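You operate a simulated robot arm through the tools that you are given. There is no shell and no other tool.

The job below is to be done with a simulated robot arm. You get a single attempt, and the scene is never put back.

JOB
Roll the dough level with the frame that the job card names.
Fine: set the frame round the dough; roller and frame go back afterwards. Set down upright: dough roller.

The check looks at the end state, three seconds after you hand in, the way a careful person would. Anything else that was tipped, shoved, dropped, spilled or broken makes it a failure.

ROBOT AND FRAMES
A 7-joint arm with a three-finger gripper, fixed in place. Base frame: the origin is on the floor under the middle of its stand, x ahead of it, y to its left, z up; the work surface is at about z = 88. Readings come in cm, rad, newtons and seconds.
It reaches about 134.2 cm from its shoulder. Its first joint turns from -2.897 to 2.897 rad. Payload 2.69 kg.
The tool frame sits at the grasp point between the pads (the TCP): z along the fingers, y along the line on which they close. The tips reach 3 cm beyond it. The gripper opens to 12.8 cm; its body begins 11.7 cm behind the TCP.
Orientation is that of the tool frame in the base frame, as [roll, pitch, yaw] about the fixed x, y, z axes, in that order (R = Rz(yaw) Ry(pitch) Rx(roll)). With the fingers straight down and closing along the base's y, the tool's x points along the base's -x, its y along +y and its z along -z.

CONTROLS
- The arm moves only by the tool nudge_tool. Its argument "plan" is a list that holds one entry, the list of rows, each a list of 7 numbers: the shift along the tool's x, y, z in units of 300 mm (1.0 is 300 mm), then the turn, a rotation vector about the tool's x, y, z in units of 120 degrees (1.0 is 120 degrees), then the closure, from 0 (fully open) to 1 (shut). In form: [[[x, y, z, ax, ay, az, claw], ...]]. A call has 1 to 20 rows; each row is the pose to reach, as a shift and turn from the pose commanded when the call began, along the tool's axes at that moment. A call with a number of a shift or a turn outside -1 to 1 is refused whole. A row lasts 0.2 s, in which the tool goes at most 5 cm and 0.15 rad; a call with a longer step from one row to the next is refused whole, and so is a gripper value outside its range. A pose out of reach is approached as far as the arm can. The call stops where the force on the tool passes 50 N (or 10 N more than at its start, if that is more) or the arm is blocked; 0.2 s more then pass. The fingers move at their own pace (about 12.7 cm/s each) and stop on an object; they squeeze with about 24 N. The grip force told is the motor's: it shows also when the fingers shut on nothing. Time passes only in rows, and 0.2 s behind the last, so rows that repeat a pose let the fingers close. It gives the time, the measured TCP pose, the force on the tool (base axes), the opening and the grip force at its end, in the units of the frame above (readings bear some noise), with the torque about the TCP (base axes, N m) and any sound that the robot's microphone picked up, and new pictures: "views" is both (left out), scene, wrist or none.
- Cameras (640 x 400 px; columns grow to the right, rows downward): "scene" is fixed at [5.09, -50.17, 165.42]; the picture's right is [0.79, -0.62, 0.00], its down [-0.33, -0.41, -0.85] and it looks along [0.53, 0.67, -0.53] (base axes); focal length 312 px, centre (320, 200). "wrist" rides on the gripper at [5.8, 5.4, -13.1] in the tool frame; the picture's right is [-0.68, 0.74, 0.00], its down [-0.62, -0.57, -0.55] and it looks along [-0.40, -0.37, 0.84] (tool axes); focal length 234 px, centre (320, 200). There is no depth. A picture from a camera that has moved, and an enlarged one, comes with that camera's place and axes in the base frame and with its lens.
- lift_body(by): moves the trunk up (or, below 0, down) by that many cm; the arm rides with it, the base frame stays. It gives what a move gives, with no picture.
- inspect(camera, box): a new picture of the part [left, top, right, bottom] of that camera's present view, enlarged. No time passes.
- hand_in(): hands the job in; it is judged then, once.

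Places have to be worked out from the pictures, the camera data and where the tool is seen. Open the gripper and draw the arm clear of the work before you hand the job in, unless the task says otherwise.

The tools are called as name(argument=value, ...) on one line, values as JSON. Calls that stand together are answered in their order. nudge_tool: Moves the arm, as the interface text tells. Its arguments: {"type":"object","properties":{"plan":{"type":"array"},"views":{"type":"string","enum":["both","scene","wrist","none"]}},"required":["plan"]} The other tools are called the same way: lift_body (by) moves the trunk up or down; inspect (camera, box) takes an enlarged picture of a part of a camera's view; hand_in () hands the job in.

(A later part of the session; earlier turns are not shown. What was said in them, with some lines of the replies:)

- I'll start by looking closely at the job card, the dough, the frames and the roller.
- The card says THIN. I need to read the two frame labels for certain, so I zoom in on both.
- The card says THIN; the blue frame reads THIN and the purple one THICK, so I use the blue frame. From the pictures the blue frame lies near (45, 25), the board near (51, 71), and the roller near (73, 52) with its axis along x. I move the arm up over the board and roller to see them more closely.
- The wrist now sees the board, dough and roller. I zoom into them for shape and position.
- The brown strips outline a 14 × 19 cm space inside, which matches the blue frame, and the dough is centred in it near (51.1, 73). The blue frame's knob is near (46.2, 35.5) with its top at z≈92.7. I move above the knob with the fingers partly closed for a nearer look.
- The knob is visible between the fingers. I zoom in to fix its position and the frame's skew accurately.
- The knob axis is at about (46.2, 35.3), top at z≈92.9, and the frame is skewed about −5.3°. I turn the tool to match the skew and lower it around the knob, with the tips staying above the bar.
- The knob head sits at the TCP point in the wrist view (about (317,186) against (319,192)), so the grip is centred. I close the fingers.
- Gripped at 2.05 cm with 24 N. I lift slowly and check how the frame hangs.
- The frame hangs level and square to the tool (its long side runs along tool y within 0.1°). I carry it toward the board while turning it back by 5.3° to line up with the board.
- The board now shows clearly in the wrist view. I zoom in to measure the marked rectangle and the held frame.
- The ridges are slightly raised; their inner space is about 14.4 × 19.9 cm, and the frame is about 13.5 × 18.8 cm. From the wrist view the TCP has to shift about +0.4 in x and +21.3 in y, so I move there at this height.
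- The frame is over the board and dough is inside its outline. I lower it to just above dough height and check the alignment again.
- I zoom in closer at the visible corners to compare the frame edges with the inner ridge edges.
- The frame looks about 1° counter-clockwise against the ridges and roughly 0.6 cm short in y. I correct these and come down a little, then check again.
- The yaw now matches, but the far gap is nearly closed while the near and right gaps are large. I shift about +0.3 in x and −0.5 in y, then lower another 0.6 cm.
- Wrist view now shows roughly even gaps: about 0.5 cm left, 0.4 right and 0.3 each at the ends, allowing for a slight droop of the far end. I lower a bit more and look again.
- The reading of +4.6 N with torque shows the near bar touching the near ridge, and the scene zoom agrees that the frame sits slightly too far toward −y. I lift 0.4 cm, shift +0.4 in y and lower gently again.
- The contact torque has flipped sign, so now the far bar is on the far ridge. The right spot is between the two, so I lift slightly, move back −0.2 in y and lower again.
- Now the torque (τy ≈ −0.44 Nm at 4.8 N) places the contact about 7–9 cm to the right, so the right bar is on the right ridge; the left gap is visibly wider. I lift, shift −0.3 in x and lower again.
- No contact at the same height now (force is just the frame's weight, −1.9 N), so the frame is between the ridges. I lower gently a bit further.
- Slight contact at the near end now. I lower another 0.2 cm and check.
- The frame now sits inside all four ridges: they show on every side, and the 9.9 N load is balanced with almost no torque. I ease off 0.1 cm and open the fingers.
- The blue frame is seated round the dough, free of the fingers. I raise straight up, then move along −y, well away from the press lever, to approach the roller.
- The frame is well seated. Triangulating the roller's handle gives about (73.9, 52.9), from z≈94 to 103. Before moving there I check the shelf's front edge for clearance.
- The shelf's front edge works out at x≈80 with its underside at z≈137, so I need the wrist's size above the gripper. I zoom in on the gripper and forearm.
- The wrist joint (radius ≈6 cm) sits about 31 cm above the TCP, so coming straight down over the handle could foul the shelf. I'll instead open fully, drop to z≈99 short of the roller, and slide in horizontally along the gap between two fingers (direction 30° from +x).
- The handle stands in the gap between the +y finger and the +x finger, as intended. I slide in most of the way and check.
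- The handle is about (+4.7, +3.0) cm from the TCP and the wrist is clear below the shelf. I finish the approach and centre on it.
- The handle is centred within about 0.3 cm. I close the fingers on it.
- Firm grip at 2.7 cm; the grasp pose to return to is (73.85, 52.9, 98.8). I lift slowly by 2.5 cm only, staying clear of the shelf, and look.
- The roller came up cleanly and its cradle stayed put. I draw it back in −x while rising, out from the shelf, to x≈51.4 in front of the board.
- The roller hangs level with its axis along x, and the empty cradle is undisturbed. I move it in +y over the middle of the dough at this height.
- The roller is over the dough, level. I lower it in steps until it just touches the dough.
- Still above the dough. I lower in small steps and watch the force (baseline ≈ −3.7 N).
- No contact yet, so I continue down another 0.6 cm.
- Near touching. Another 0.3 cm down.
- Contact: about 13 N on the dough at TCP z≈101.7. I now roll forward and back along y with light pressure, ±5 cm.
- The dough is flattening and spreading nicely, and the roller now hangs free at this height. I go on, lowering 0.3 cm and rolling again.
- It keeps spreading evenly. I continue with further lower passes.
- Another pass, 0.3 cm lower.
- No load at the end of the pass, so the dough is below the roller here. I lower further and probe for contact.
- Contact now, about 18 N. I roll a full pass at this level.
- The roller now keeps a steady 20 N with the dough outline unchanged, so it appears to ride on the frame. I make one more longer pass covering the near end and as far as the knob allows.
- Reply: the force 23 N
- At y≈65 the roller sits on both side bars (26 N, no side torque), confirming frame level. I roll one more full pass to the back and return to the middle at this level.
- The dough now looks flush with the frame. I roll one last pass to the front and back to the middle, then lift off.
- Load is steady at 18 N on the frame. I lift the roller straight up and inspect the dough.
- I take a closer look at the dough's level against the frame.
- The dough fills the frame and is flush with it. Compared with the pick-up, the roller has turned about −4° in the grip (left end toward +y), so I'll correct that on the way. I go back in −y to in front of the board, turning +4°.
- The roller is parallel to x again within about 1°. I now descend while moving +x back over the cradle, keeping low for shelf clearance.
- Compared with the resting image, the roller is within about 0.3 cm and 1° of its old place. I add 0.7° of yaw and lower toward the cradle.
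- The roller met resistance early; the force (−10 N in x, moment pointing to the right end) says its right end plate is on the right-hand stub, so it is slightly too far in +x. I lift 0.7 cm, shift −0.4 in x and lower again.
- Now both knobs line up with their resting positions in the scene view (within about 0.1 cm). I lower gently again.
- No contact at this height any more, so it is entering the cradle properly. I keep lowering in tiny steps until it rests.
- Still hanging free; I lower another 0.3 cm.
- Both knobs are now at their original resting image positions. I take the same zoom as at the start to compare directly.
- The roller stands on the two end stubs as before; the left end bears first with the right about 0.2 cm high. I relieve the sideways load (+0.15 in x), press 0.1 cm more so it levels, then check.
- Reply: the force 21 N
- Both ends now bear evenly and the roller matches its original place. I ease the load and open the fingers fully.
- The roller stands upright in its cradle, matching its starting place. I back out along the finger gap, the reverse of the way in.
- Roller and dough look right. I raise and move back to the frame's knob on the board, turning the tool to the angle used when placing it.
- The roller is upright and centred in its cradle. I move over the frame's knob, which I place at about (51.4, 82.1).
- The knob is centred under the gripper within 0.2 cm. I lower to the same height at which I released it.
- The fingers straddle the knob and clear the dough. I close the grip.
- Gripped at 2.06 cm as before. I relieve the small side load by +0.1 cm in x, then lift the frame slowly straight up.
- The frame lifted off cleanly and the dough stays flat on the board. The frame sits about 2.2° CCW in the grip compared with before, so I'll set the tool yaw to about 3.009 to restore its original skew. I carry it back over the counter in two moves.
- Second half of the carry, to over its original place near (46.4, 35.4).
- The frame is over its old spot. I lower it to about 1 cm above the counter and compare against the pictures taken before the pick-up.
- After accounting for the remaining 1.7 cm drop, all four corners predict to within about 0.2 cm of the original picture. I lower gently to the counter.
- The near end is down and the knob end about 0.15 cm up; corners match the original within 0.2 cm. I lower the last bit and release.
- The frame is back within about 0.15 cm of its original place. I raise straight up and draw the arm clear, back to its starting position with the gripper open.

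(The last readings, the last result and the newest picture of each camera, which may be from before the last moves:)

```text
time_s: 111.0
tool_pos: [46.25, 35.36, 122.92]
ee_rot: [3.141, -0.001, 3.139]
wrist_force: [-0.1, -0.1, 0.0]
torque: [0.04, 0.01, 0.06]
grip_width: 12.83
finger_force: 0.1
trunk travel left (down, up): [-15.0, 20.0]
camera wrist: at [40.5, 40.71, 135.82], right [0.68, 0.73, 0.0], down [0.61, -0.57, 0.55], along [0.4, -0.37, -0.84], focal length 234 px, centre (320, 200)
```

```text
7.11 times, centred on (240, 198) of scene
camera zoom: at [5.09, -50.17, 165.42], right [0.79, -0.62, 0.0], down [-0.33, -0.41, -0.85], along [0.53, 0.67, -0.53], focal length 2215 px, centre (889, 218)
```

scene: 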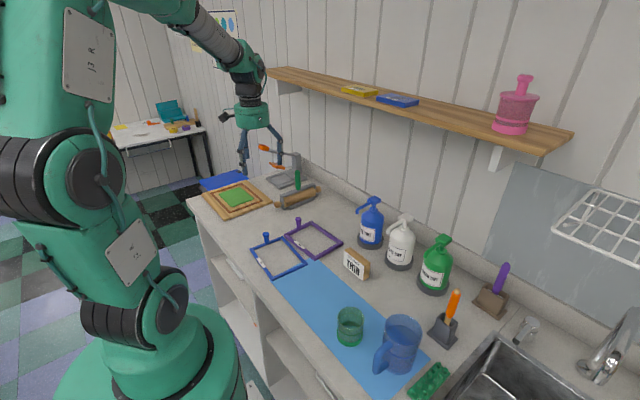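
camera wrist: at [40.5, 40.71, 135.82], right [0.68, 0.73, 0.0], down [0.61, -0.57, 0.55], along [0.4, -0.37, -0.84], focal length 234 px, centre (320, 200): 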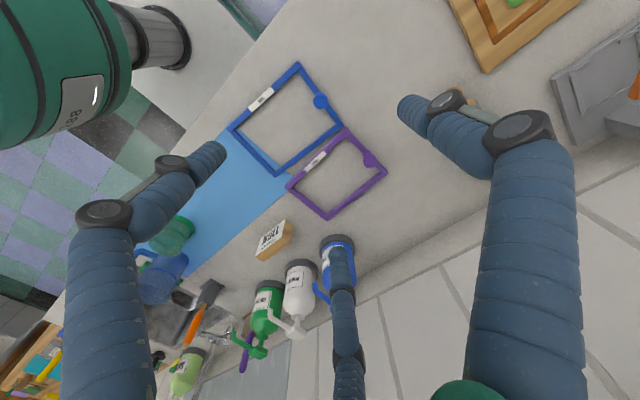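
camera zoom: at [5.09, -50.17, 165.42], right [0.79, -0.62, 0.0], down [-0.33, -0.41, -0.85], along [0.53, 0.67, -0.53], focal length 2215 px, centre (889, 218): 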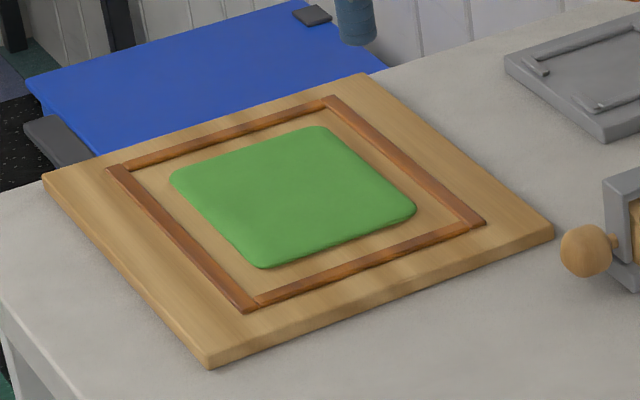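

Everything is back in place and the dough lies flat in the ridges. I check the dough's thickness closely against the frame's height before handing in.

inspect(camera="scene", box=[210, 180, 260, 212])

inspect(camera="scene", box=[250, 255, 310, 285])

inspect(camera="scene", box=[265, 155, 335, 215])

```text
12.50 times, centred on (235, 196) of scene
camera zoom: at [5.09, -50.17, 165.42], right [0.79, -0.62, 0.0], down [-0.33, -0.41, -0.85], along [0.53, 0.67, -0.53], focal length 3894 px, centre (1382, 250)
```

zoom: 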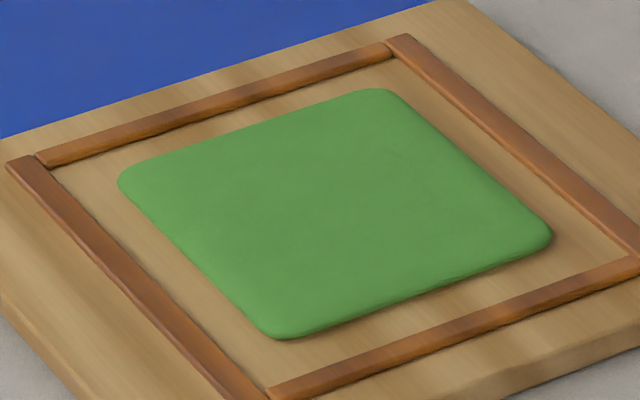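

```text
10.67 times, centred on (280, 270) of scene
camera zoom: at [5.09, -50.17, 165.42], right [0.79, -0.62, 0.0], down [-0.33, -0.41, -0.85], along [0.53, 0.67, -0.53], focal length 3322 px, centre (747, -547)
```

zoom: 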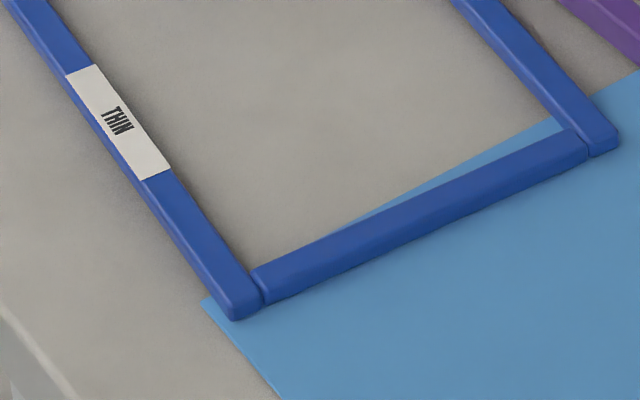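

```text
6.67 times, centred on (300, 185) of scene
camera zoom: at [5.09, -50.17, 165.42], right [0.79, -0.62, 0.0], down [-0.33, -0.41, -0.85], along [0.53, 0.67, -0.53], focal length 2077 px, centre (453, 300)
```

zoom: 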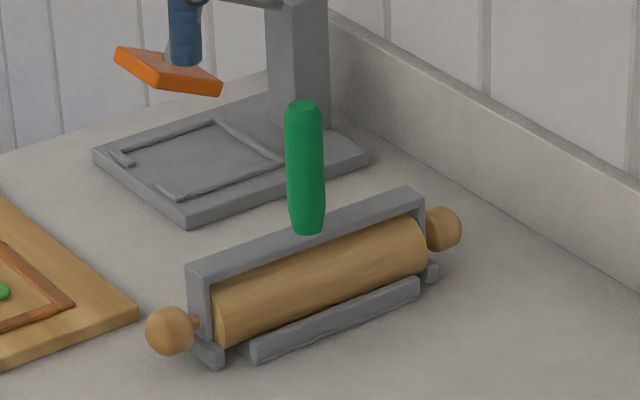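

The dough is an even thin slab, and the roller and both frames stand in their places. I move the arm back to its starting pose so it is well clear of the work.

nudge_tool(plan=[[[-0.1, -0.04, -0.05, 0, 0, 0, 0], [-0.2, -0.08, -0.1, 0, 0, 0, 0], [-0.3, -0.12, -0.15, 0, 0, 0, 0], [-0.4, -0.165, -0.2, 0, 0, 0, 0], [-0.4, -0.165, -0.2, 0, 0, 0, 0]]], views="both")

```text
time_s: 112.2
tool_pos: [58.52, 30.29, 128.68]
ee_rot: [-3.141, -0.001, 3.136]
wrist_force: [0.4, -0.9, 0.2]
torque: [0.0, 0.03, 0.03]
grip_width: 12.8
finger_force: 0.0
trunk travel left (down, up): [-15.0, 20.0]
camera wrist: at [52.75, 35.66, 141.62], right [0.68, 0.73, 0.0], down [0.61, -0.57, 0.55], along [0.4, -0.37, -0.84], focal length 234 px, centre (320, 200)
```

scene: 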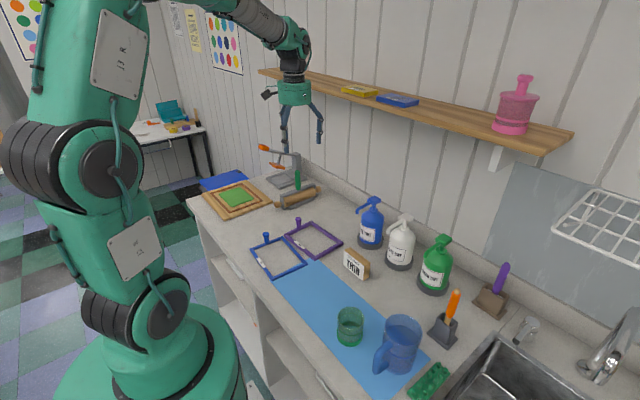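
wrist: 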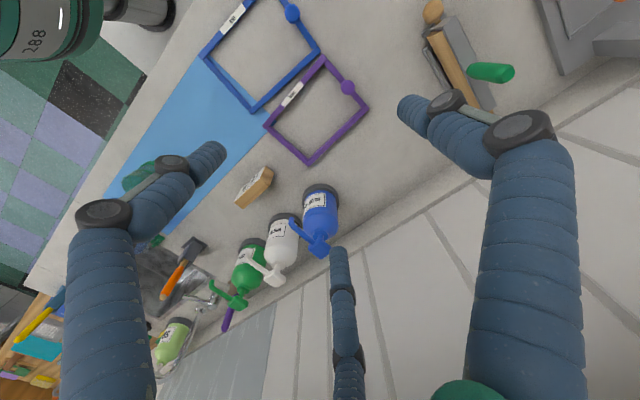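

The arm is back at its start pose with the gripper open. The dough is rolled level, the blue frame and the roller are back in place with the roller upright, and nothing else has moved. I hand the job in.

hand_in()

```text
The job is handed in.
```

I rolled the dough level with the THIN (blue) frame, which the job card named, and handed the job in. I haven't been told the result of the check.

- **Dough:** With the blue frame seated round it, I rolled until the roller rode on the frame's side bars at a steady load. It now lies as an even, thin slab on the board, about 1 cm thick in the pictures. The frame's knob stopped the roller about 2.5 cm short of the dough's far edge. That strip was not rolled over directly, but it looks flat.
- **Roller:** It stands upright in its cradle, matching its starting place in the pictures. It turned about 4° in the grip while rolling, so I corrected that before setting it down. On the first try it touched one of the cradle's end stubs, so I lifted it, shifted it 0.4 cm and lowered it again.
- **Blue frame:** It is back within about 0.15 cm of where it started.
- **Everything else:** Nothing else in the final pictures looks tipped, shoved or spilled. The arm is back at its starting position with the gripper open.
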